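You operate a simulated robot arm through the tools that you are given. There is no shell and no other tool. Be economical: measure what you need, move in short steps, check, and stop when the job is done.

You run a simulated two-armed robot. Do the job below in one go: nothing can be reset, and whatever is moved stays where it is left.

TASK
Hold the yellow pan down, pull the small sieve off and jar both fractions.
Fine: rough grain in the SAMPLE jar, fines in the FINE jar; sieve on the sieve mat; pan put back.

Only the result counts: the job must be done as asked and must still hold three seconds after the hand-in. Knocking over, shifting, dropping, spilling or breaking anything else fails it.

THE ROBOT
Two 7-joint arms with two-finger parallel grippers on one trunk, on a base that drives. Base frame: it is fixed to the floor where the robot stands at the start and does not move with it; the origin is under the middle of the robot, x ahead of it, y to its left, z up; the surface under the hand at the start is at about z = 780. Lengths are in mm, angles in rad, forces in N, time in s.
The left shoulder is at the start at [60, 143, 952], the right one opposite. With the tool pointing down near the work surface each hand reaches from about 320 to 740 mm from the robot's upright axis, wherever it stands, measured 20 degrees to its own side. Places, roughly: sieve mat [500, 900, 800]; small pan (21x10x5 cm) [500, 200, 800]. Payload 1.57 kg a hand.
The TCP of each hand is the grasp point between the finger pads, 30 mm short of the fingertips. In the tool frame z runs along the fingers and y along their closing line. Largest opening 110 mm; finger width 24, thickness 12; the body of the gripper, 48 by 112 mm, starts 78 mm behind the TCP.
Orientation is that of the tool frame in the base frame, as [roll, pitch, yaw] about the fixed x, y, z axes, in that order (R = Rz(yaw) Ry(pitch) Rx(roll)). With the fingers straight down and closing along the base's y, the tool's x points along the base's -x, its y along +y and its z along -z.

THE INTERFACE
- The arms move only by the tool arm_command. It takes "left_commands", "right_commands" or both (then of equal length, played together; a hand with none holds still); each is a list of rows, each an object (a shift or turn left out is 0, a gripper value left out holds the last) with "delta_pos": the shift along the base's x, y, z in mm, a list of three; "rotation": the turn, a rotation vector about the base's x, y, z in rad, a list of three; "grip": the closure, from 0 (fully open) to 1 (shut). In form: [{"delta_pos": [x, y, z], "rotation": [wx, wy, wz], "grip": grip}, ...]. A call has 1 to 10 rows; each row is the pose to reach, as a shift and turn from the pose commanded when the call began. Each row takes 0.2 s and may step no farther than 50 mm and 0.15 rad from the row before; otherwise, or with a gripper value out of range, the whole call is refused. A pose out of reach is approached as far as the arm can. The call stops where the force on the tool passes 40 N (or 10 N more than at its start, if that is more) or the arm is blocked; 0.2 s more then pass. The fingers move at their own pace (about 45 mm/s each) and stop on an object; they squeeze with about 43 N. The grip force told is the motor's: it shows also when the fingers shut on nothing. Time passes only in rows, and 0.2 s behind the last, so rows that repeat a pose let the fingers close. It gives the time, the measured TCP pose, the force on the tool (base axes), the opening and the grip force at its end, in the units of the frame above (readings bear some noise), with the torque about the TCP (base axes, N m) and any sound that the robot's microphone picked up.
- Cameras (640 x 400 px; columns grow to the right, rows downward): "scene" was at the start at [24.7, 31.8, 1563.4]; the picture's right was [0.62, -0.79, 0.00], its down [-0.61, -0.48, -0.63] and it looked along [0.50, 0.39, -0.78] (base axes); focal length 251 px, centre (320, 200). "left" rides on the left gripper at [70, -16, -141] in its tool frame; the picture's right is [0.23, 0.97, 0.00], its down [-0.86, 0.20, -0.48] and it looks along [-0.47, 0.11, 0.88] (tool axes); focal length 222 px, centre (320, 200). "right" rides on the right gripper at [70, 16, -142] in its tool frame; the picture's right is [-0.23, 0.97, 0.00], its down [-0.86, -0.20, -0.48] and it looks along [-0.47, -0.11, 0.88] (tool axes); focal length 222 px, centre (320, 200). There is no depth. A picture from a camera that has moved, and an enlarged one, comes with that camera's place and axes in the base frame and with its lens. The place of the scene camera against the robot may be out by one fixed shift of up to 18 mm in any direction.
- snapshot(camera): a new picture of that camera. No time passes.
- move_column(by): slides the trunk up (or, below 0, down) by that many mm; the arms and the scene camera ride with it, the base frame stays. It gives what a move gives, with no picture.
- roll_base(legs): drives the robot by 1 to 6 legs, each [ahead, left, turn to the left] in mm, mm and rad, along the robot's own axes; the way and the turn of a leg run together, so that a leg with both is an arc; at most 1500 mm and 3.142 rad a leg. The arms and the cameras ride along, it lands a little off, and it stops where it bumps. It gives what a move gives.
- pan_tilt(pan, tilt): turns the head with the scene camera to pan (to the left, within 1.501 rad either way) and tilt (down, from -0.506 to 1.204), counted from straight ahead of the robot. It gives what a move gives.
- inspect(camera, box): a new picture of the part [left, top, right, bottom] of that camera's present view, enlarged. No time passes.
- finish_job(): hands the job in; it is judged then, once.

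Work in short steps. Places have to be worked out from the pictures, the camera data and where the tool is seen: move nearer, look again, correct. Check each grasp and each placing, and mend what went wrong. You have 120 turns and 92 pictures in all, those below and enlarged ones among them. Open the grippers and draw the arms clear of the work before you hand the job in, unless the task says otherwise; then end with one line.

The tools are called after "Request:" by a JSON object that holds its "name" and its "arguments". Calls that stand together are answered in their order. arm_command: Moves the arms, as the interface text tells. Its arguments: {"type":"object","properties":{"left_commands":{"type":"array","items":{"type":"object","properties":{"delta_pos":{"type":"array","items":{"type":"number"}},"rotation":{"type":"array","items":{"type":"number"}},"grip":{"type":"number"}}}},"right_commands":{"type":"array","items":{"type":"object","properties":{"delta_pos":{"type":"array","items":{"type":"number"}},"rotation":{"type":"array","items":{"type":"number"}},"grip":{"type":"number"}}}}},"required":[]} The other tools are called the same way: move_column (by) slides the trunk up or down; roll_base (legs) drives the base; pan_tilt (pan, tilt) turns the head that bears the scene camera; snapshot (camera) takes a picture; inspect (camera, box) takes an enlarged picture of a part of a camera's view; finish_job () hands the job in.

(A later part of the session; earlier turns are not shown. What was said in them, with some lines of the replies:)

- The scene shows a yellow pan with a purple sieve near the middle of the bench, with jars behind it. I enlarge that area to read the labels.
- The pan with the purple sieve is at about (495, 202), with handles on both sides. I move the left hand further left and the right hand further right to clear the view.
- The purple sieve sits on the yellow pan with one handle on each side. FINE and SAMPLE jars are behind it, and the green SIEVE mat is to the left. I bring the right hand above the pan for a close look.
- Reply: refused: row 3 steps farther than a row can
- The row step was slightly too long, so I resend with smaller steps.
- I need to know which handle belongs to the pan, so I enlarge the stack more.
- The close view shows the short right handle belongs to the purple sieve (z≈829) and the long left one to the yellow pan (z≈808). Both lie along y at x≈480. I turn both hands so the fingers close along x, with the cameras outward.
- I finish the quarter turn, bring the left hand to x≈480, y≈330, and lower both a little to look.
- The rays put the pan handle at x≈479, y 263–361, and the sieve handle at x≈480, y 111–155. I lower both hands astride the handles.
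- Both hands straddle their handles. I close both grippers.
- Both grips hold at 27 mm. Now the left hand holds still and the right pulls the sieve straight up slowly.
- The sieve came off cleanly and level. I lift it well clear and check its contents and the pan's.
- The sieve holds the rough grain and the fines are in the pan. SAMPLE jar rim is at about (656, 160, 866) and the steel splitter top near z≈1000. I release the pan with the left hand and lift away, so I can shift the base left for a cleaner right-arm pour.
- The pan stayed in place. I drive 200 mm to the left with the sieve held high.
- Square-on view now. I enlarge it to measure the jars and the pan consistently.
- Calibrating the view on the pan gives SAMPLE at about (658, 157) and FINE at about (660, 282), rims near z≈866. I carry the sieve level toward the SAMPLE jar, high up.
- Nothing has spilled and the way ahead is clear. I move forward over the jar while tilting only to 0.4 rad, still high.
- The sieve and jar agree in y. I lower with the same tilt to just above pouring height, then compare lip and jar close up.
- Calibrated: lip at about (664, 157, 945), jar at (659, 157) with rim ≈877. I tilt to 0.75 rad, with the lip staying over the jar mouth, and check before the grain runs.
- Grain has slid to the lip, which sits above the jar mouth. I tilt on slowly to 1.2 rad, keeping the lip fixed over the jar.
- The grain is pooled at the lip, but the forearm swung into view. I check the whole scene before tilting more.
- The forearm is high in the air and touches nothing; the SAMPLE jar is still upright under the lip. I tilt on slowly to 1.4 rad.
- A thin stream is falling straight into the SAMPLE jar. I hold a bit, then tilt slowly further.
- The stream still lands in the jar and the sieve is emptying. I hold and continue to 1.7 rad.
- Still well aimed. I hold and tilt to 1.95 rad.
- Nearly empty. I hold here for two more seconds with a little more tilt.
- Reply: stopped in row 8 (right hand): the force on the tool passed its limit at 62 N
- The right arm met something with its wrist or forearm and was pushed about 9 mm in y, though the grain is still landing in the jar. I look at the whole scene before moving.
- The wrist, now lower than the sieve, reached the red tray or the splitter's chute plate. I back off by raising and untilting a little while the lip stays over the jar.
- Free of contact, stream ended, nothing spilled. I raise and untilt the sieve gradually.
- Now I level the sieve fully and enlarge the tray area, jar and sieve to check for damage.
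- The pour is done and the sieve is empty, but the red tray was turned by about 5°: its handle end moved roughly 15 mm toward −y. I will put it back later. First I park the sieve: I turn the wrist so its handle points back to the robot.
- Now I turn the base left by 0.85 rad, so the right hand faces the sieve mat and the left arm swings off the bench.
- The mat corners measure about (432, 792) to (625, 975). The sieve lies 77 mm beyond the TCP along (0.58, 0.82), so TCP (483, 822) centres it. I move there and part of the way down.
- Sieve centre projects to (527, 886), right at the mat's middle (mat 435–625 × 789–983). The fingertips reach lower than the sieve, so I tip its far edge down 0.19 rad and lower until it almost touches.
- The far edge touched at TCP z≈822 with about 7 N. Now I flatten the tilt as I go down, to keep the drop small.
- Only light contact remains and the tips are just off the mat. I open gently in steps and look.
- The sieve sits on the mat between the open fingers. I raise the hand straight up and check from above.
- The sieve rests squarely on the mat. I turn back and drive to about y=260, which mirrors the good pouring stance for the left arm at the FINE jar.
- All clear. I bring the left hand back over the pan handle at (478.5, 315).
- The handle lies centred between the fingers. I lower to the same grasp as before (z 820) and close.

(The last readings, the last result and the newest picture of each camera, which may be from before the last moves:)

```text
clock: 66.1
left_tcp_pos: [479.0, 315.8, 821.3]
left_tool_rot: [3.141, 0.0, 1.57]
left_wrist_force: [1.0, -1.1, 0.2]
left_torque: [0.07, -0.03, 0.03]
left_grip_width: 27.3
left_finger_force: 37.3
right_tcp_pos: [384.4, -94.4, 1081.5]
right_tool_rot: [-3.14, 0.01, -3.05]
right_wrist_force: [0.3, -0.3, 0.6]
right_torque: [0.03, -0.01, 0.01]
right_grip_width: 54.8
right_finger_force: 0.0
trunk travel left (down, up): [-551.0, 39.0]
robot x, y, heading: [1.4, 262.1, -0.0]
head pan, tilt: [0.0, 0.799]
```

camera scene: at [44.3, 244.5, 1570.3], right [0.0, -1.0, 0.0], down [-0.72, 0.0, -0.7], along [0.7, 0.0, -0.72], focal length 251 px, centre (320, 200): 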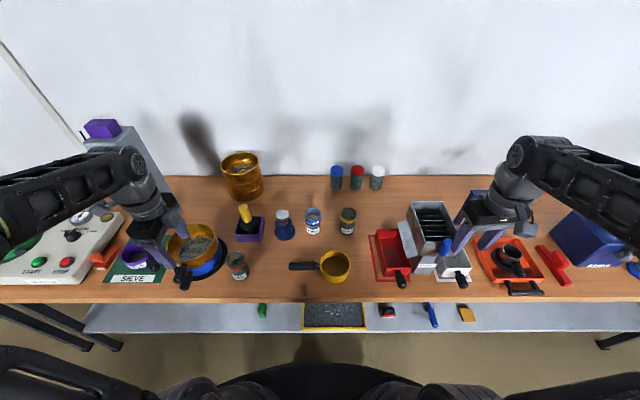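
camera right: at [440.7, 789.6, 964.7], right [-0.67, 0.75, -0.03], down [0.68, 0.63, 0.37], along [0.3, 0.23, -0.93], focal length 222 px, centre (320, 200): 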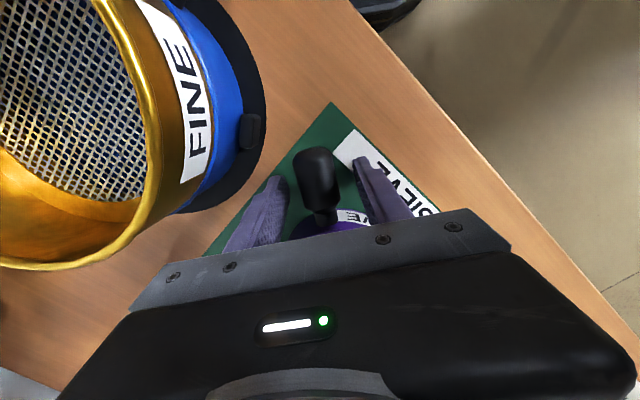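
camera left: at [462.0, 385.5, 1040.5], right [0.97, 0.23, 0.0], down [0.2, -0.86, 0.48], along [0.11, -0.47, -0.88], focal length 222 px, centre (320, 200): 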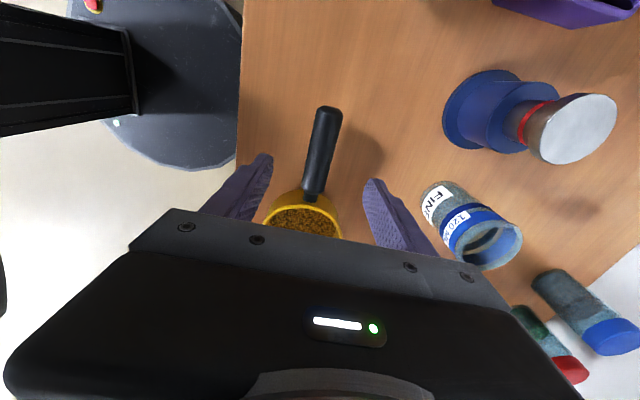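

Grip is firm at 27 mm. I lift the pan straight up, level.

Request:
{"name": "arm_command", "arguments": {"left_commands": [{"delta_pos": [0, 0, 5]}, {"delta_pos": [0, 0, 20]}, {"delta_pos": [0, 0, 45]}, {"delta_pos": [0, 0, 75]}, {"delta_pos": [0, 10, 105]}, {"delta_pos": [5, 25, 135]}, {"delta_pos": [20, 45, 160]}, {"delta_pos": [40, 60, 180]}, {"delta_pos": [60, 70, 190]}, {"delta_pos": [75, 76, 190]}]}}

Request:
{"name": "inspect", "arguments": {"camera": "scene", "box": [220, 170, 400, 290]}}

```text
clock: 68.3
left_tcp_pos: [553.5, 389.8, 1010.2]
left_tool_rot: [-3.14, 0.0, 1.571]
left_wrist_force: [0.5, -0.1, -1.6]
left_torque: [0.12, -0.01, 0.01]
left_grip_width: 27.1
left_finger_force: 37.9
right_tcp_pos: [385.2, -93.3, 1080.2]
right_tool_rot: [-3.14, 0.011, -3.05]
right_wrist_force: [0.0, 0.8, 0.8]
right_torque: [-0.01, 0.03, 0.01]
right_grip_width: 55.1
right_finger_force: 0.0
trunk travel left (down, up): [-551.0, 39.0]
robot x, y, heading: [-0.1, 257.7, 0.002]
head pan, tilt: [0.0, 0.799]
```

```text
3.33 times, centred on (310, 230) of scene
camera zoom: at [45.0, 244.8, 1570.3], right [0.0, -1.0, 0.0], down [-0.72, 0.0, -0.7], along [0.7, 0.0, -0.72], focal length 837 px, centre (353, 100)
```

zoom: 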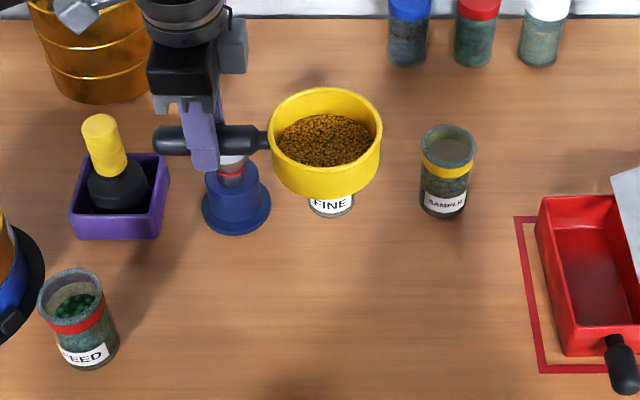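

The pan is level and directly in line with the FINE jar (y≈286). I go forward over it, tilting only to 0.4 rad, still high.

Request:
{"name": "arm_command", "arguments": {"left_commands": [{"delta_pos": [20, 1, 0]}, {"delta_pos": [45, 1, 0]}, {"delta_pos": [70, 1, 0], "rotation": [0, -0.05, 0]}, {"delta_pos": [95, 1, 0], "rotation": [0, -0.12, 0]}, {"delta_pos": [120, 1, 0], "rotation": [0, -0.19, 0]}, {"delta_pos": [140, 1, -5], "rotation": [0, -0.26, 0]}, {"delta_pos": [152, 1, -15], "rotation": [0, -0.33, 0]}, {"delta_pos": [158, 1, -30], "rotation": [0, -0.4, 0]}, {"delta_pos": [158, 1, -45], "rotation": [0, -0.4, 0]}, {"delta_pos": [158, 1, -45], "rotation": [0, -0.4, 0]}]}}

Request:
{"name": "inspect", "arguments": {"camera": "scene", "box": [250, 150, 370, 240]}}

```text
clock: 70.5
left_tcp_pos: [710.7, 392.8, 964.9]
left_tool_rot: [2.743, 0.001, 1.571]
left_wrist_force: [0.5, 0.4, -2.8]
left_torque: [0.14, -0.02, 0.01]
left_grip_width: 27.3
left_finger_force: 37.6
right_tcp_pos: [384.1, -93.5, 1079.5]
right_tool_rot: [-3.139, 0.009, -3.049]
right_wrist_force: [0.6, 0.2, -0.7]
right_torque: [0.01, 0.02, -0.02]
right_grip_width: 55.1
right_finger_force: 0.1
trunk travel left (down, up): [-551.0, 39.0]
robot x, y, heading: [3.4, 257.4, -0.004]
head pan, tilt: [0.0, 0.799]
```

```text
4.44 times, centred on (310, 195) of scene
camera zoom: at [44.4, 244.7, 1570.3], right [0.0, -1.0, 0.0], down [-0.72, 0.0, -0.7], along [0.7, 0.0, -0.72], focal length 1115 px, centre (364, 222)
```

zoom: 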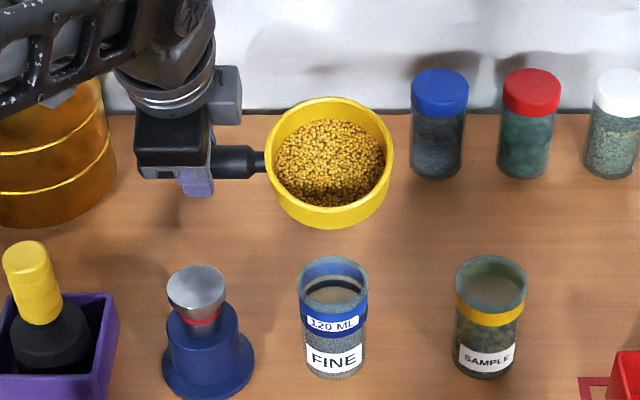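

Jar and pan line up within 2 mm. I tilt to 0.9 rad with the lip staying over the mouth, then look.

Request:
{"name": "arm_command", "arguments": {"left_commands": [{"delta_pos": [-1, -1.5, -3], "rotation": [0, -0.08, 0]}, {"delta_pos": [-2, -1.5, -7], "rotation": [0, -0.16, 0]}, {"delta_pos": [-4, -1.5, -12], "rotation": [0, -0.24, 0]}, {"delta_pos": [-6, -1.5, -13], "rotation": [0, -0.32, 0]}, {"delta_pos": [-8, -1.5, -13], "rotation": [0, -0.4, 0]}, {"delta_pos": [-11, -1.5, -12], "rotation": [0, -0.5, 0]}, {"delta_pos": [-11, -1.5, -12], "rotation": [0, -0.5, 0]}]}}

Request:
{"name": "inspect", "arguments": {"camera": "scene", "box": [250, 150, 370, 240]}}

```text
clock: 72.1
left_tcp_pos: [700.9, 390.8, 955.6]
left_tool_rot: [2.242, -0.002, 1.571]
left_wrist_force: [-0.2, -0.2, -2.2]
left_torque: [0.08, 0.03, -0.02]
left_grip_width: 27.2
left_finger_force: 37.6
right_tcp_pos: [384.5, -94.9, 1080.0]
right_tool_rot: [-3.14, 0.01, -3.049]
right_wrist_force: [0.0, -0.5, 0.3]
right_torque: [-0.02, -0.02, 0.0]
right_grip_width: 54.8
right_finger_force: 0.0
trunk travel left (down, up): [-551.0, 39.0]
robot x, y, heading: [0.7, 259.5, -0.003]
head pan, tilt: [0.0, 0.799]
```

```text
4.44 times, centred on (310, 195) of scene
camera zoom: at [44.9, 245.4, 1570.4], right [0.0, -1.0, 0.0], down [-0.72, 0.0, -0.7], along [0.7, 0.0, -0.72], focal length 1115 px, centre (364, 222)
```

zoom: 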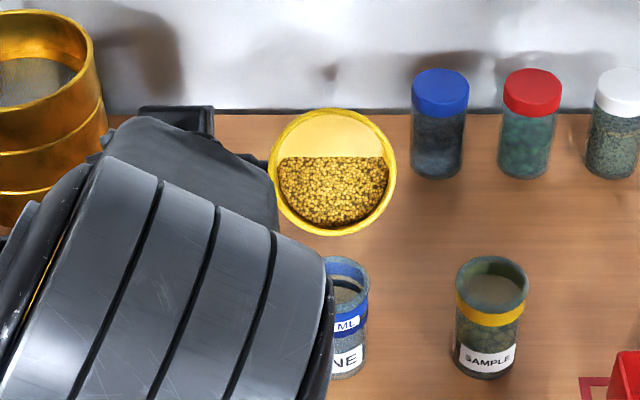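

Fines are pooled at the lip, not yet running. I tilt on slowly to 1.2 rad.

Request:
{"name": "arm_command", "arguments": {"left_commands": [{"delta_pos": [-2, 0, 1.5], "rotation": [0, -0.05, 0]}, {"delta_pos": [-3.5, 0, 3], "rotation": [0, -0.1, 0]}, {"delta_pos": [-5.5, 0, 5], "rotation": [0, -0.15, 0]}, {"delta_pos": [-7.3, 0, 6.6], "rotation": [0, -0.2, 0]}, {"delta_pos": [-9.3, 0, 8], "rotation": [0, -0.25, 0]}, {"delta_pos": [-11.3, 0, 9.4], "rotation": [0, -0.3, 0]}, {"delta_pos": [-11.3, 0, 9.4], "rotation": [0, -0.3, 0]}]}}

Request:
{"name": "snapshot", "arguments": {"camera": "scene"}}

```text
clock: 73.7
left_tcp_pos: [689.7, 390.9, 962.6]
left_tool_rot: [1.941, -0.001, 1.569]
left_wrist_force: [0.4, -0.9, -1.7]
left_torque: [0.11, 0.03, 0.0]
left_grip_width: 27.0
left_finger_force: 37.5
right_tcp_pos: [385.2, -94.6, 1079.4]
right_tool_rot: [-3.141, 0.01, -3.049]
right_wrist_force: [-1.0, 0.5, -0.2]
right_torque: [0.01, 0.0, -0.01]
right_grip_width: 54.9
right_finger_force: 0.0
trunk travel left (down, up): [-551.0, 39.0]
robot x, y, heading: [0.9, 259.6, -0.004]
head pan, tilt: [0.0, 0.799]
```

```text
21 pictures are left
camera scene: at [44.7, 244.7, 1570.3], right [0.0, -1.0, 0.0], down [-0.72, 0.0, -0.7], along [0.7, 0.0, -0.72], focal length 251 px, centre (320, 200)
```

scene: 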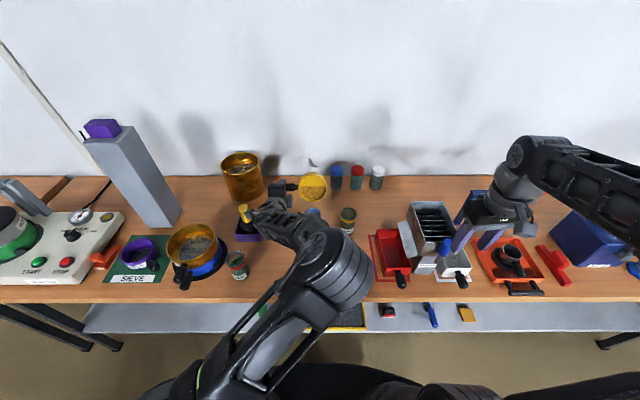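

No contact, and the arm is clear of the pestle box and FEED jar. I enlarge the jar region and tilt on to 1.4 rad.

Request:
{"name": "arm_command", "arguments": {"left_commands": [{"delta_pos": [-2.2, 0, 1.2], "rotation": [0, -0.05, 0]}, {"delta_pos": [-4.4, 0, 2.4], "rotation": [0, -0.1, 0]}, {"delta_pos": [-6.7, 0, 3.4], "rotation": [0, -0.15, 0]}, {"delta_pos": [-9, 0, 4.4], "rotation": [0, -0.2, 0]}, {"delta_pos": [-9, 0, 4.4], "rotation": [0, -0.2, 0]}]}}

Request:
{"name": "inspect", "arguments": {"camera": "scene", "box": [220, 150, 380, 270]}}

```text
clock: 74.9
left_tcp_pos: [681.5, 389.9, 967.9]
left_tool_rot: [1.741, 0.001, 1.571]
left_wrist_force: [-1.3, 0.2, -1.1]
left_torque: [0.14, 0.07, 0.0]
left_grip_width: 27.1
left_finger_force: 38.1
right_tcp_pos: [385.1, -93.7, 1079.4]
right_tool_rot: [-3.138, 0.012, -3.049]
right_wrist_force: [0.0, 0.4, -0.1]
right_torque: [-0.02, -0.02, 0.0]
right_grip_width: 55.3
right_finger_force: 0.1
trunk travel left (down, up): [-551.0, 39.0]
robot x, y, heading: [-0.8, 260.3, -0.004]
head pan, tilt: [0.0, 0.799]
```

```text
3.33 times, centred on (300, 210) of scene
camera zoom: at [44.6, 244.7, 1570.3], right [0.0, -1.0, 0.0], down [-0.72, 0.0, -0.7], along [0.7, 0.0, -0.72], focal length 837 px, centre (387, 167)
```

zoom: 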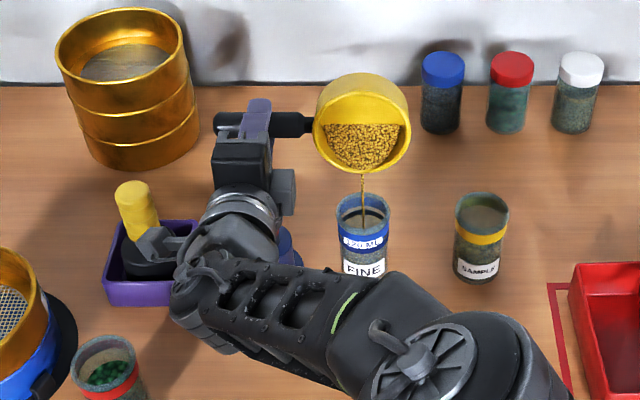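

Fines run straight into the FINE jar. I hold, then continue slowly to 1.55 rad.

Request:
{"name": "arm_command", "arguments": {"left_commands": [{"delta_pos": [0, 0, 0]}, {"delta_pos": [0, 0, 0]}, {"delta_pos": [0, 0, 0]}, {"delta_pos": [0, 0, 0]}, {"delta_pos": [-1.8, 0, 1], "rotation": [0, -0.04, 0]}, {"delta_pos": [-3.6, 0, 2], "rotation": [0, -0.08, 0]}, {"delta_pos": [-5.4, 0, 3], "rotation": [0, -0.12, 0]}, {"delta_pos": [-7.2, 0, 4], "rotation": [0, -0.15, 0]}, {"delta_pos": [-7.2, 0, 4], "rotation": [0, -0.15, 0]}, {"delta_pos": [-7.2, 0, 4], "rotation": [0, -0.15, 0]}]}}

Request:
{"name": "arm_command", "arguments": {"left_commands": [{"delta_pos": [0, 0, 0]}, {"delta_pos": [0, 0, 0]}, {"delta_pos": [0, 0, 0]}, {"delta_pos": [0, 0, 0]}]}}

Request:
{"name": "inspect", "arguments": {"camera": "scene", "box": [220, 150, 380, 270]}}

```text
clock: 77.1
left_tcp_pos: [673.0, 390.7, 972.7]
left_tool_rot: [1.592, -0.001, 1.571]
left_wrist_force: [-0.9, 0.2, -2.2]
left_torque: [0.08, 0.01, 0.02]
left_grip_width: 27.2
left_finger_force: 37.5
right_tcp_pos: [384.6, -93.3, 1080.2]
right_tool_rot: [-3.141, 0.011, -3.05]
right_wrist_force: [0.6, 1.0, -0.4]
right_torque: [0.01, -0.02, -0.01]
right_grip_width: 55.1
right_finger_force: 0.0
trunk travel left (down, up): [-551.0, 39.0]
robot x, y, heading: [-1.7, 259.6, -0.005]
head pan, tilt: [0.0, 0.799]
```

```text
clock: 78.1
left_tcp_pos: [674.5, 389.9, 971.8]
left_tool_rot: [1.591, 0.0, 1.572]
left_wrist_force: [0.3, 0.2, -2.0]
left_torque: [0.14, 0.03, -0.01]
left_grip_width: 27.1
left_finger_force: 37.4
right_tcp_pos: [383.6, -93.4, 1080.2]
right_tool_rot: [-3.14, 0.009, -3.049]
right_wrist_force: [0.4, 0.7, -0.3]
right_torque: [0.0, 0.0, -0.02]
right_grip_width: 55.0
right_finger_force: 0.0
trunk travel left (down, up): [-551.0, 39.0]
robot x, y, heading: [-2.1, 264.0, -0.002]
head pan, tilt: [0.0, 0.799]
```

```text
3.33 times, centred on (300, 210) of scene
camera zoom: at [44.6, 244.7, 1570.3], right [0.0, -1.0, 0.0], down [-0.72, 0.0, -0.7], along [0.7, 0.0, -0.72], focal length 837 px, centre (387, 167)
```

zoom: 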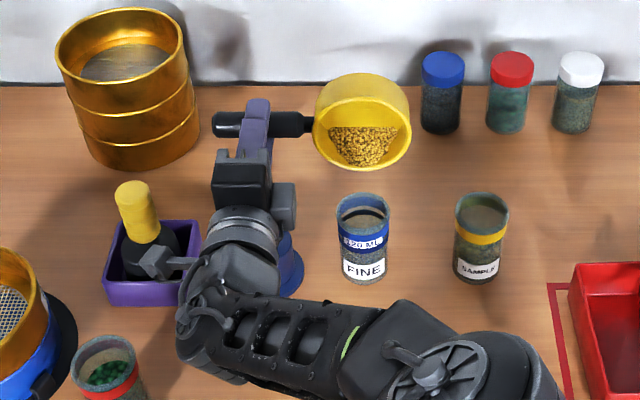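

The flow stopped at this angle and everything is still in line. I continue to 1.75 rad, raising slightly for wrist clearance.

Request:
{"name": "arm_command", "arguments": {"left_commands": [{"delta_pos": [-2.5, 0, 2], "rotation": [0, -0.05, 0]}, {"delta_pos": [-5, 0, 4], "rotation": [0, -0.1, 0]}, {"delta_pos": [-5, 0, 4], "rotation": [0, -0.1, 0]}, {"delta_pos": [-5, 0, 4], "rotation": [0, -0.1, 0]}, {"delta_pos": [-5, 0, 4], "rotation": [0, -0.1, 0]}, {"delta_pos": [-7.5, 0, 6], "rotation": [0, -0.15, 0]}, {"delta_pos": [-10, 0, 8], "rotation": [0, -0.2, 0]}, {"delta_pos": [-10, 0, 8], "rotation": [0, -0.2, 0]}, {"delta_pos": [-10, 0, 8], "rotation": [0, -0.2, 0]}, {"delta_pos": [-10, 0, 8], "rotation": [0, -0.2, 0]}]}}

Request:
{"name": "inspect", "arguments": {"camera": "scene", "box": [220, 150, 380, 270]}}

```text
clock: 80.3
left_tcp_pos: [663.6, 390.5, 978.9]
left_tool_rot: [1.392, 0.0, 1.571]
left_wrist_force: [-0.3, 1.3, -2.3]
left_torque: [0.1, 0.04, 0.0]
left_grip_width: 26.9
left_finger_force: 37.6
right_tcp_pos: [386.1, -93.8, 1080.7]
right_tool_rot: [-3.14, 0.009, -3.05]
right_wrist_force: [-0.2, -0.4, 0.3]
right_torque: [0.01, 0.01, -0.04]
right_grip_width: 54.9
right_finger_force: 0.1
trunk travel left (down, up): [-551.0, 39.0]
robot x, y, heading: [-0.9, 260.6, -0.001]
head pan, tilt: [0.0, 0.799]
```

```text
3.33 times, centred on (300, 210) of scene
camera zoom: at [44.6, 244.7, 1570.3], right [0.0, -1.0, 0.0], down [-0.72, 0.0, -0.7], along [0.7, 0.0, -0.72], focal length 837 px, centre (387, 167)
```

zoom: 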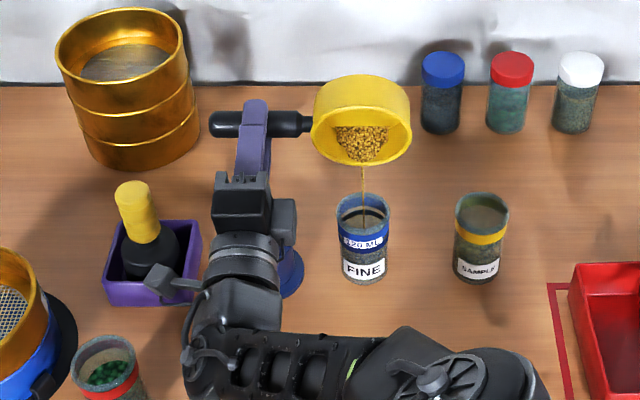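

Still landing inside the jar. I hold and go on to 1.95 rad, raising a bit more.

Request:
{"name": "arm_command", "arguments": {"left_commands": [{"delta_pos": [0, 0, 2]}, {"delta_pos": [-2.5, 0, 5], "rotation": [0, -0.05, 0]}, {"delta_pos": [-5, 0, 8], "rotation": [0, -0.1, 0]}, {"delta_pos": [-5, 0, 8], "rotation": [0, -0.1, 0]}, {"delta_pos": [-5, 0, 8], "rotation": [0, -0.1, 0]}, {"delta_pos": [-7.5, 0, 11], "rotation": [0, -0.15, 0]}, {"delta_pos": [-10, 0, 14], "rotation": [0, -0.2, 0]}, {"delta_pos": [-10, 0, 14], "rotation": [0, -0.2, 0]}, {"delta_pos": [-10, 0, 14], "rotation": [0, -0.2, 0]}, {"delta_pos": [-10, 0, 14], "rotation": [0, -0.2, 0]}]}}

Request:
{"name": "inspect", "arguments": {"camera": "scene", "box": [220, 150, 380, 270]}}

```text
clock: 82.5
left_tcp_pos: [654.0, 390.9, 993.3]
left_tool_rot: [1.192, 0.0, 1.571]
left_wrist_force: [0.0, 0.0, -0.7]
left_torque: [0.13, 0.03, -0.01]
left_grip_width: 26.9
left_finger_force: 37.9
right_tcp_pos: [383.9, -93.8, 1080.6]
right_tool_rot: [-3.139, 0.01, -3.05]
right_wrist_force: [-0.6, 0.1, 0.1]
right_torque: [0.02, 0.04, 0.0]
right_grip_width: 54.8
right_finger_force: 0.0
trunk travel left (down, up): [-551.0, 39.0]
robot x, y, heading: [-0.8, 259.8, -0.004]
head pan, tilt: [0.0, 0.799]
```

```text
3.33 times, centred on (300, 210) of scene
camera zoom: at [44.6, 244.7, 1570.3], right [0.0, -1.0, 0.0], down [-0.72, 0.0, -0.7], along [0.7, 0.0, -0.72], focal length 837 px, centre (387, 167)
```

zoom: 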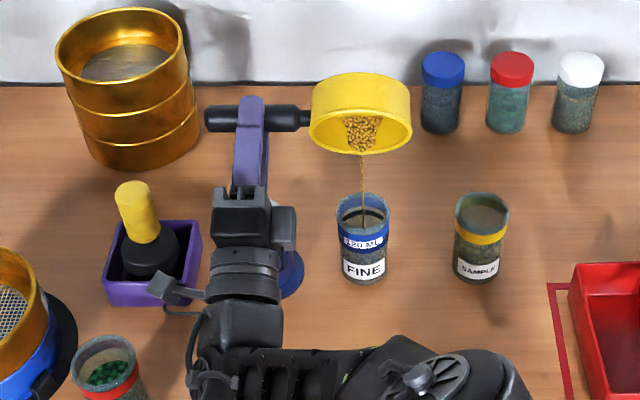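

Only a small cone is left. I hold and tip to 2.1 rad while rising.

Request:
{"name": "arm_command", "arguments": {"left_commands": [{"delta_pos": [0, 0, 3]}, {"delta_pos": [0, 0, 3]}, {"delta_pos": [-2.5, 0, 8], "rotation": [0, -0.05, 0]}, {"delta_pos": [-5, 0, 13], "rotation": [0, -0.1, 0]}, {"delta_pos": [-7.5, 0, 18], "rotation": [0, -0.15, 0]}, {"delta_pos": [-7.5, 0, 18], "rotation": [0, -0.15, 0]}, {"delta_pos": [-7.5, 0, 18], "rotation": [0, -0.15, 0]}, {"delta_pos": [-7.5, 0, 18], "rotation": [0, -0.15, 0]}, {"delta_pos": [-7.5, 0, 18], "rotation": [0, -0.15, 0]}, {"delta_pos": [-7.5, 0, 18], "rotation": [0, -0.15, 0]}]}}

Request:
{"name": "inspect", "arguments": {"camera": "scene", "box": [220, 150, 380, 270]}}

```text
clock: 84.7
left_tcp_pos: [645.9, 391.2, 1011.7]
left_tool_rot: [1.042, -0.001, 1.57]
left_wrist_force: [-0.3, 0.6, -1.2]
left_torque: [0.09, 0.04, 0.01]
left_grip_width: 27.0
left_finger_force: 37.7
right_tcp_pos: [385.2, -94.0, 1080.5]
right_tool_rot: [-3.141, 0.011, -3.049]
right_wrist_force: [-0.3, 0.6, -0.3]
right_torque: [0.0, -0.01, -0.02]
right_grip_width: 55.0
right_finger_force: 0.0
trunk travel left (down, up): [-551.0, 39.0]
robot x, y, heading: [0.0, 259.7, -0.005]
head pan, tilt: [0.0, 0.799]
```

```text
3.33 times, centred on (300, 210) of scene
camera zoom: at [44.6, 244.7, 1570.3], right [0.0, -1.0, 0.0], down [-0.72, 0.0, -0.7], along [0.7, 0.0, -0.72], focal length 837 px, centre (387, 167)
```

zoom: 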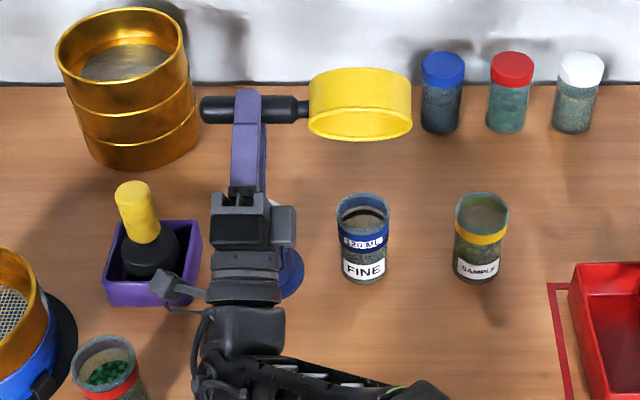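

Empty, with no grain on the bench. I raise and untilt the pan.

Request:
{"name": "arm_command", "arguments": {"left_commands": [{"delta_pos": [5, 0, 15], "rotation": [0, 0.1, 0]}, {"delta_pos": [10, 0, 25], "rotation": [0, 0.24, 0]}, {"delta_pos": [15, 0, 35], "rotation": [0, 0.38, 0]}, {"delta_pos": [15, 0, 40], "rotation": [0, 0.52, 0]}, {"delta_pos": [15, 0, 40], "rotation": [0, 0.66, 0]}, {"delta_pos": [10, 0, 40], "rotation": [0, 0.8, 0]}, {"delta_pos": [0, 0, 40], "rotation": [0, 0.94, 0]}, {"delta_pos": [-15, 0, 40], "rotation": [0, 1.08, 0]}, {"delta_pos": [-30, 0, 40], "rotation": [0, 1.22, 0]}, {"delta_pos": [-45, 0, 40], "rotation": [0, 1.36, 0]}]}}

Request:
{"name": "arm_command", "arguments": {"left_commands": [{"delta_pos": [-10, 0, 0], "rotation": [0, 0.14, 0]}, {"delta_pos": [-25, 0, 0], "rotation": [0, 0.28, 0]}, {"delta_pos": [-40, 0, 0], "rotation": [0, 0.42, 0]}, {"delta_pos": [-55, -10, 0], "rotation": [0, 0.56, 0]}, {"delta_pos": [-75, -20, 0], "rotation": [0, 0.7, 0]}, {"delta_pos": [-90, -30, -10], "rotation": [0, 0.74, 0]}, {"delta_pos": [-105, -50, -30], "rotation": [0, 0.74, 0]}, {"delta_pos": [-115, -65, -60], "rotation": [0, 0.74, 0]}, {"delta_pos": [-120, -74, -95], "rotation": [0, 0.74, 0]}, {"delta_pos": [-120, -74, -95], "rotation": [0, 0.74, 0]}]}}

```text
clock: 86.9
left_tcp_pos: [600.4, 390.9, 1050.1]
left_tool_rot: [2.401, -0.002, 1.57]
left_wrist_force: [0.2, -0.4, -1.4]
left_torque: [0.09, 0.03, -0.03]
left_grip_width: 27.2
left_finger_force: 37.3
right_tcp_pos: [385.9, -93.5, 1079.7]
right_tool_rot: [-3.138, 0.01, -3.049]
right_wrist_force: [1.4, 0.2, 0.5]
right_torque: [-0.05, -0.02, 0.04]
right_grip_width: 54.9
right_finger_force: 0.1
trunk travel left (down, up): [-551.0, 39.0]
robot x, y, heading: [-0.4, 260.0, -0.004]
head pan, tilt: [0.0, 0.799]
```

```text
clock: 89.1
left_tcp_pos: [482.7, 317.4, 956.1]
left_tool_rot: [-3.14, -0.001, 1.572]
left_wrist_force: [-0.1, 1.0, -0.7]
left_torque: [0.1, -0.04, 0.0]
left_grip_width: 26.8
left_finger_force: 37.5
right_tcp_pos: [384.9, -93.2, 1080.4]
right_tool_rot: [-3.138, 0.011, -3.05]
right_wrist_force: [-0.4, 0.1, -0.6]
right_torque: [0.02, -0.01, -0.03]
right_grip_width: 54.8
right_finger_force: 0.0
trunk travel left (down, up): [-551.0, 39.0]
robot x, y, heading: [3.4, 259.7, -0.005]
head pan, tilt: [0.0, 0.799]
```

By summing my commands, the pan's home is (−2, −1.5, −135.8) from here. I lower it there slowly.

Request:
{"name": "arm_command", "arguments": {"left_commands": [{"delta_pos": [-2, -1.5, -40]}, {"delta_pos": [-2, -1.5, -80]}, {"delta_pos": [-2, -1.5, -110]}, {"delta_pos": [-2, -1.5, -125]}, {"delta_pos": [-2, -1.5, -132]}, {"delta_pos": [-2, -1.5, -135.5]}, {"delta_pos": [-2, -1.5, -135.5]}]}}

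Request:
{"name": "inspect", "arguments": {"camera": "scene", "box": [230, 190, 430, 300]}}

```text
clock: 90.7
left_tcp_pos: [477.3, 315.9, 823.1]
left_tool_rot: [3.138, 0.001, 1.571]
left_wrist_force: [0.9, 3.5, 17.0]
left_torque: [-0.8, 0.0, 0.02]
left_grip_width: 27.1
left_finger_force: 37.2
right_tcp_pos: [384.0, -93.4, 1080.9]
right_tool_rot: [-3.14, 0.012, -3.05]
right_wrist_force: [0.0, 0.6, -1.1]
right_torque: [0.02, -0.02, -0.02]
right_grip_width: 55.2
right_finger_force: 0.2
trunk travel left (down, up): [-551.0, 39.0]
robot x, y, heading: [0.4, 261.7, -0.002]
head pan, tilt: [0.0, 0.799]
```

```text
3.20 times, centred on (330, 245) of scene
camera zoom: at [43.2, 245.3, 1570.6], right [0.0, -1.0, 0.0], down [-0.72, 0.0, -0.7], along [0.7, 0.0, -0.72], focal length 803 px, centre (288, 56)
```

zoom: 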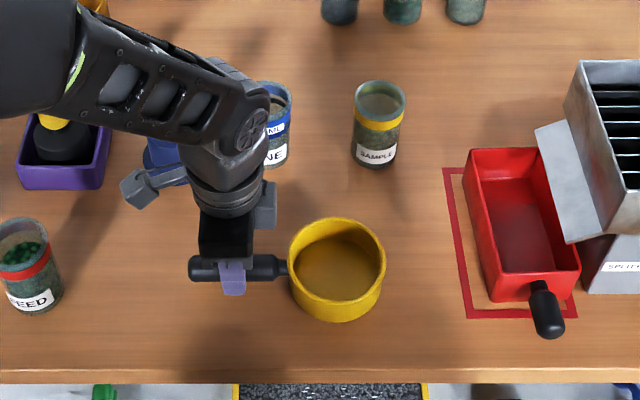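

The pan is seated (17 N upward). I ease up 1.5 mm and open the fingers, then rise clear.

Request:
{"name": "arm_command", "arguments": {"left_commands": [{"delta_pos": [0, 0, 1.5]}, {"delta_pos": [0, 0, 1.5], "grip": 0.75}, {"delta_pos": [0, 0, 1.5], "grip": 0.6}, {"delta_pos": [0, 0, 1.5], "grip": 0.4}, {"delta_pos": [0, 0, 1.5], "grip": 0.4}, {"delta_pos": [0, 0, 40]}, {"delta_pos": [0, 0, 85]}, {"delta_pos": [-15, 20, 130]}, {"delta_pos": [-35, 40, 170]}, {"delta_pos": [-60, 70, 200]}]}}

Request:
{"name": "snapshot", "arguments": {"camera": "scene"}}

Request:
{"name": "inspect", "arguments": {"camera": "scene", "box": [270, 190, 470, 300]}}

```text
refused: row 8 steps farther than a row can; nothing moved
```

```text
14 pictures are left
camera scene: at [43.2, 245.3, 1570.6], right [0.0, -1.0, 0.0], down [-0.72, 0.0, -0.7], along [0.7, 0.0, -0.72], focal length 251 px, centre (320, 200)
```

scene: 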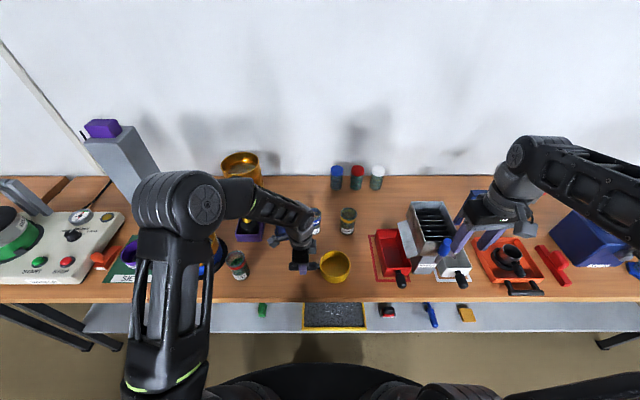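

```text
3.20 times, centred on (370, 245) of scene
camera zoom: at [43.2, 245.3, 1570.6], right [0.0, -1.0, 0.0], down [-0.72, 0.0, -0.7], along [0.7, 0.0, -0.72], focal length 803 px, centre (160, 56)
```

zoom: 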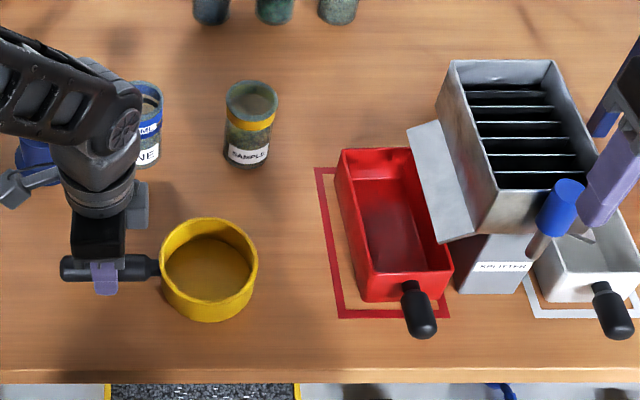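

One row was too long; I resend the release with shorter steps.

Request:
{"name": "arm_command", "arguments": {"left_commands": [{"delta_pos": [0, 0, 1.5]}, {"delta_pos": [0, 0, 1.5], "grip": 0.75}, {"delta_pos": [0, 0, 1.5], "grip": 0.6}, {"delta_pos": [0, 0, 1.5], "grip": 0.4}, {"delta_pos": [0, 0, 1.5], "grip": 0.4}, {"delta_pos": [0, 0, 40]}, {"delta_pos": [0, 0, 85]}, {"delta_pos": [-10, 10, 125]}, {"delta_pos": [-25, 25, 165]}, {"delta_pos": [-45, 45, 200]}]}}

```text
clock: 92.9
left_tcp_pos: [432.6, 361.3, 1020.5]
left_tool_rot: [3.141, 0.0, 1.569]
left_wrist_force: [-0.2, 0.4, -0.2]
left_torque: [0.0, -0.01, -0.02]
left_grip_width: 66.0
left_finger_force: 0.0
right_tcp_pos: [383.6, -94.3, 1081.1]
right_tool_rot: [-3.139, 0.012, -3.048]
right_wrist_force: [0.7, 0.9, -0.3]
right_torque: [0.01, 0.04, 0.0]
right_grip_width: 55.0
right_finger_force: 0.0
trunk travel left (down, up): [-551.0, 39.0]
robot x, y, heading: [-1.5, 258.1, -0.001]
head pan, tilt: [0.0, 0.799]
```

The pan is released. The red tray needs mending: its handle axis was at y≈17 and is now at y≈5, turned about +0.06 rad. I bring the right hand over its handle, tilted back to stay clear of the splitter.

Request:
{"name": "arm_command", "arguments": {"right_commands": [{"delta_pos": [0, 15, -10], "rotation": [0, -0.08, -0.01], "grip": 0.4}, {"delta_pos": [5, 35, -30], "rotation": [0, -0.16, -0.02]}, {"delta_pos": [10, 55, -55], "rotation": [0, -0.24, -0.033]}, {"delta_pos": [20, 75, -85], "rotation": [0, -0.32, -0.033]}, {"delta_pos": [30, 90, -120], "rotation": [0, -0.4, -0.033]}, {"delta_pos": [38, 99, -155], "rotation": [0, -0.4, -0.033]}, {"delta_pos": [38, 99, -175], "rotation": [0, -0.4, -0.033]}, {"delta_pos": [38, 99, -175], "rotation": [0, -0.4, -0.033]}]}}

Request:
{"name": "snapshot", "arguments": {"camera": "right"}}

Request:
{"name": "inspect", "arguments": {"camera": "scene", "box": [290, 190, 470, 310]}}

```text
clock: 94.7
left_tcp_pos: [434.5, 359.4, 1021.1]
left_tool_rot: [3.141, 0.001, 1.572]
left_wrist_force: [0.0, 0.6, -0.2]
left_torque: [0.02, -0.01, 0.03]
left_grip_width: 66.1
left_finger_force: 0.1
right_tcp_pos: [422.1, 7.8, 905.1]
right_tool_rot: [-3.111, 0.411, -3.078]
right_wrist_force: [0.8, 0.2, 0.7]
right_torque: [0.01, 0.02, 0.0]
right_grip_width: 65.9
right_finger_force: 0.0
trunk travel left (down, up): [-551.0, 39.0]
robot x, y, heading: [2.0, 257.7, -0.001]
head pan, tilt: [0.0, 0.799]
```

```text
12 pictures are left
camera right: at [302.2, 21.1, 1007.7], right [0.16, 0.99, 0.06], down [0.6, -0.15, 0.79], along [0.78, -0.09, -0.62], focal length 222 px, centre (320, 200)
```

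right: 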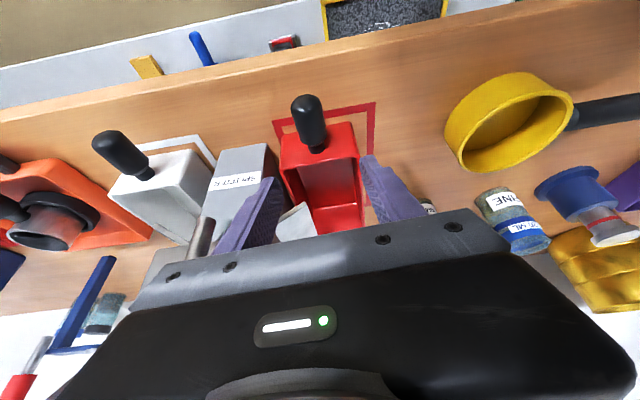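

```text
3.33 times, centred on (380, 250) of scene
camera zoom: at [44.4, 244.8, 1570.3], right [0.0, -1.0, 0.0], down [-0.72, 0.0, -0.7], along [0.7, 0.0, -0.72], focal length 837 px, centre (120, 33)
```

zoom: 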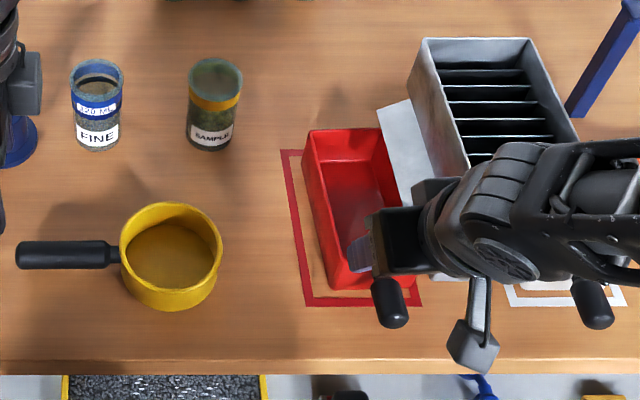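

The outline on the bench spans y −40…74, centre y=17, which confirms the tray's true place. The handle is now near y≈3.5. I lower the open fingers around it.

Request:
{"name": "arm_command", "arguments": {"right_commands": [{"delta_pos": [-1, -4, -25]}, {"delta_pos": [-2, -4, -50]}, {"delta_pos": [-2, -4, -70]}, {"delta_pos": [-2, -4, -82]}, {"delta_pos": [-2, -4, -82]}]}}

Request:
{"name": "snapshot", "arguments": {"camera": "right"}}

```text
clock: 95.9
left_tcp_pos: [434.1, 359.0, 1019.2]
left_tool_rot: [-3.141, -0.001, 1.571]
left_wrist_force: [0.4, -0.3, 0.9]
left_torque: [0.02, 0.02, 0.02]
left_grip_width: 66.1
left_finger_force: 0.0
right_tcp_pos: [421.1, 3.5, 824.3]
right_tool_rot: [-3.107, 0.41, -3.077]
right_wrist_force: [-1.1, 0.3, -0.3]
right_torque: [0.02, 0.0, 0.01]
right_grip_width: 66.1
right_finger_force: 0.0
trunk travel left (down, up): [-551.0, 39.0]
robot x, y, heading: [0.3, 260.2, -0.005]
head pan, tilt: [0.0, 0.799]
```

```text
10 pictures are left
camera right: at [300.6, 16.7, 925.6], right [0.16, 0.99, 0.06], down [0.6, -0.14, 0.79], along [0.78, -0.09, -0.62], focal length 222 px, centre (320, 200)
```

right: 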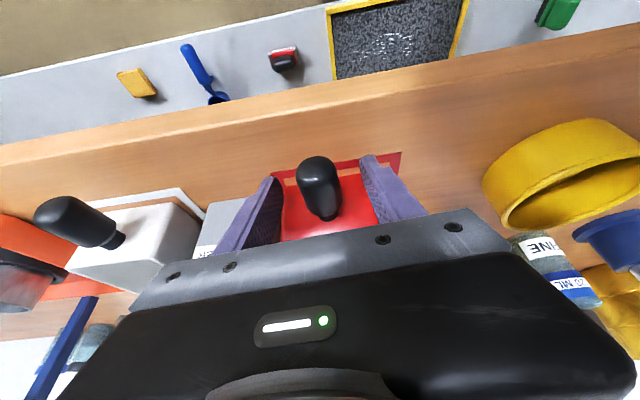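

The handle is centred between the fingers. I close on it.

Request:
{"name": "arm_command", "arguments": {"right_commands": [{"grip": 0.6}, {"grip": 0.7}, {"grip": 0.8}, {"grip": 1}, {"grip": 1}, {"grip": 1}]}}

```text
clock: 97.3
left_tcp_pos: [434.8, 360.4, 1019.3]
left_tool_rot: [-3.141, 0.0, 1.572]
left_wrist_force: [-0.1, 0.3, -0.1]
left_torque: [-0.03, 0.01, 0.02]
left_grip_width: 66.1
left_finger_force: 0.0
right_tcp_pos: [420.5, 3.8, 823.8]
right_tool_rot: [-3.108, 0.411, -3.078]
right_wrist_force: [0.2, -0.4, 1.1]
right_torque: [-0.01, -0.04, -0.06]
right_grip_width: 27.3
right_finger_force: 38.0
trunk travel left (down, up): [-551.0, 39.0]
robot x, y, heading: [-1.4, 262.4, -0.006]
head pan, tilt: [0.0, 0.799]
```

Firm at 27 mm with the handle at y≈3.8. I slide the tray back by +13 mm and turn it −0.06 rad.

Request:
{"name": "arm_command", "arguments": {"right_commands": [{"delta_pos": [0, 3, 0], "rotation": [0, 0, -0.015]}, {"delta_pos": [0, 7, 0], "rotation": [0, 0, -0.03]}, {"delta_pos": [0, 10, 0], "rotation": [0, 0, -0.045]}, {"delta_pos": [0, 13, 0], "rotation": [0, 0, -0.06]}, {"delta_pos": [0, 13, 0], "rotation": [0, 0, -0.06]}]}}

Request:
{"name": "inspect", "arguments": {"camera": "scene", "box": [290, 190, 470, 310]}}

```text
clock: 98.5
left_tcp_pos: [434.7, 360.2, 1020.6]
left_tool_rot: [-3.141, 0.002, 1.57]
left_wrist_force: [-1.0, 0.4, -0.6]
left_torque: [0.01, 0.0, -0.03]
left_grip_width: 66.0
left_finger_force: 0.1
right_tcp_pos: [421.5, 16.3, 823.6]
right_tool_rot: [-3.107, 0.411, -3.138]
right_wrist_force: [-0.2, -5.2, 11.7]
right_torque: [-0.16, -0.25, -0.15]
right_grip_width: 27.3
right_finger_force: 38.5
trunk travel left (down, up): [-551.0, 39.0]
robot x, y, heading: [-3.1, 261.0, -0.005]
head pan, tilt: [0.0, 0.799]
```

```text
3.33 times, centred on (380, 250) of scene
camera zoom: at [43.6, 244.5, 1570.5], right [0.0, -1.0, 0.0], down [-0.72, 0.0, -0.7], along [0.7, 0.0, -0.72], focal length 837 px, centre (120, 33)
```

zoom: 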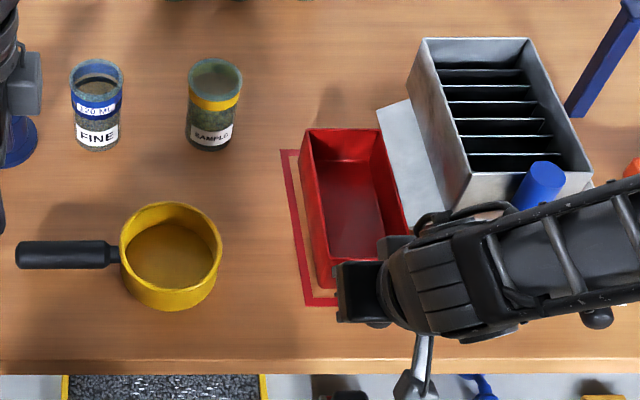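

The tray's left edge is again parallel to its outline, with an even gap. I open and rise straight back, away from the splitter.

Request:
{"name": "arm_command", "arguments": {"right_commands": [{"grip": 0.75}, {"grip": 0.6}, {"grip": 0.45}, {"grip": 0.4}, {"delta_pos": [-2, 0, 25]}, {"delta_pos": [-10, 0, 60]}, {"delta_pos": [-20, 0, 100]}, {"delta_pos": [-35, -10, 140]}, {"delta_pos": [-50, -25, 180]}, {"delta_pos": [-65, -50, 215]}]}}

Request:
{"name": "inspect", "arguments": {"camera": "scene", "box": [290, 190, 470, 310]}}

```text
clock: 100.7
left_tcp_pos: [434.4, 359.1, 1019.8]
left_tool_rot: [-3.14, 0.0, 1.571]
left_wrist_force: [-0.6, -0.5, 0.5]
left_torque: [-0.04, 0.01, 0.01]
left_grip_width: 66.1
left_finger_force: 0.0
right_tcp_pos: [353.6, -30.4, 1041.1]
right_tool_rot: [-3.11, 0.409, -3.137]
right_wrist_force: [0.6, -0.1, -0.7]
right_torque: [0.03, 0.01, 0.0]
right_grip_width: 66.1
right_finger_force: 0.0
right hand out of reach, approached as far as the arm can: row 7, 8
trunk travel left (down, up): [-551.0, 39.0]
robot x, y, heading: [-4.7, 259.5, -0.004]
head pan, tilt: [0.0, 0.799]
```

```text
3.33 times, centred on (380, 250) of scene
camera zoom: at [43.7, 244.5, 1570.3], right [0.0, -1.0, 0.0], down [-0.72, 0.0, -0.7], along [0.7, 0.0, -0.72], focal length 837 px, centre (120, 33)
```

zoom: 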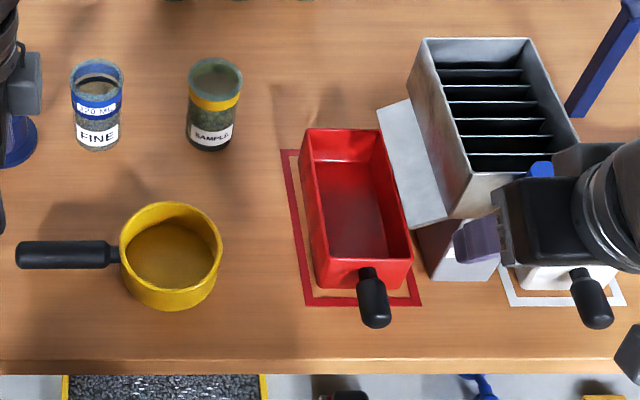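

The tray is back in its outline (handle at y≈18). I withdraw both arms a little further and make a last check of jars and mat.

Request:
{"name": "arm_command", "arguments": {"left_commands": [{"delta_pos": [-15, 25, 15]}, {"delta_pos": [-35, 55, 30]}, {"delta_pos": [-55, 85, 45]}, {"delta_pos": [-75, 115, 60]}], "right_commands": [{"delta_pos": [-5, -10, 15]}, {"delta_pos": [-10, -20, 30]}, {"delta_pos": [-15, -30, 45]}, {"delta_pos": [-20, -40, 60]}]}}

Request:
{"name": "inspect", "arguments": {"camera": "scene", "box": [280, 195, 370, 250]}}

Request:
{"name": "snapshot", "arguments": {"camera": "scene"}}

```text
clock: 101.7
left_tcp_pos: [359.0, 476.2, 1080.8]
left_tool_rot: [3.141, 0.001, 1.569]
left_wrist_force: [-0.6, -0.4, 0.3]
left_torque: [0.0, 0.01, -0.01]
left_grip_width: 65.9
left_finger_force: 0.1
right_tcp_pos: [333.5, -72.5, 1098.3]
right_tool_rot: [-3.109, 0.41, -3.136]
right_wrist_force: [-0.1, -1.0, -0.6]
right_torque: [-0.01, -0.04, 0.01]
right_grip_width: 66.0
right_finger_force: 0.2
trunk travel left (down, up): [-551.0, 39.0]
robot x, y, heading: [-3.4, 260.4, -0.005]
head pan, tilt: [0.0, 0.799]
```

```text
7.11 times, centred on (325, 222) of scene
camera zoom: at [43.4, 245.2, 1570.3], right [0.0, -1.0, 0.0], down [-0.72, 0.0, -0.7], along [0.7, 0.0, -0.72], focal length 1785 px, centre (284, 40)
```

zoom: 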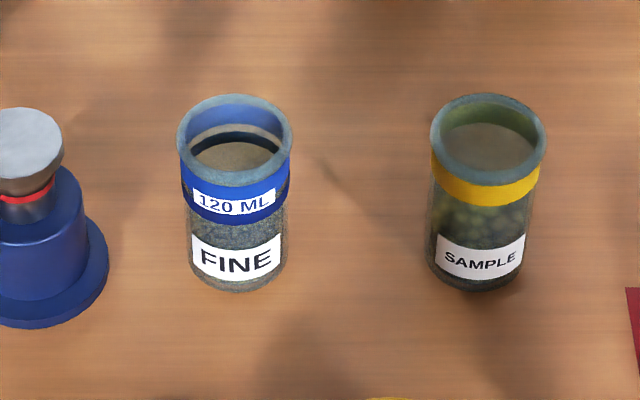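

```text
6 pictures are left
camera scene: at [43.4, 245.2, 1570.3], right [0.0, -1.0, 0.0], down [-0.72, 0.0, -0.7], along [0.7, 0.0, -0.72], focal length 251 px, centre (320, 200)
```

scene: 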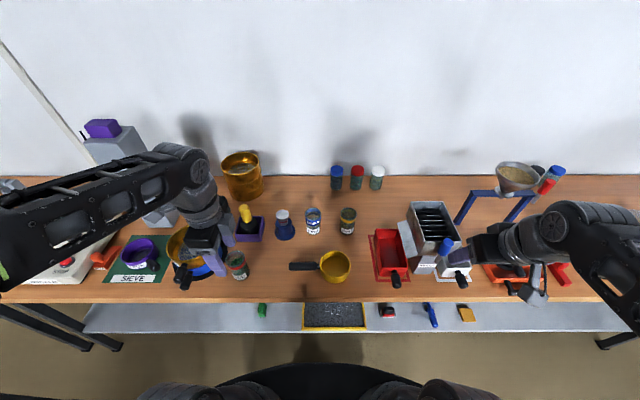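

SAMPLE holds the rough grain and FINE the fines. The sieve is on its mat, the pan is at home, the tray is restored, the bench is clean and both arms are clear. I hand in.

Request:
{"name": "finish_job", "arguments": {}}

```text
The job is handed in.
```

The job is handed in: rough grain in SAMPLE, fines in FINE, sieve on its mat and pan back in place, but my right arm knocked the red tray about 13 mm during the sieve pour; I slid it back into its outline, though the shift may still count against the job.
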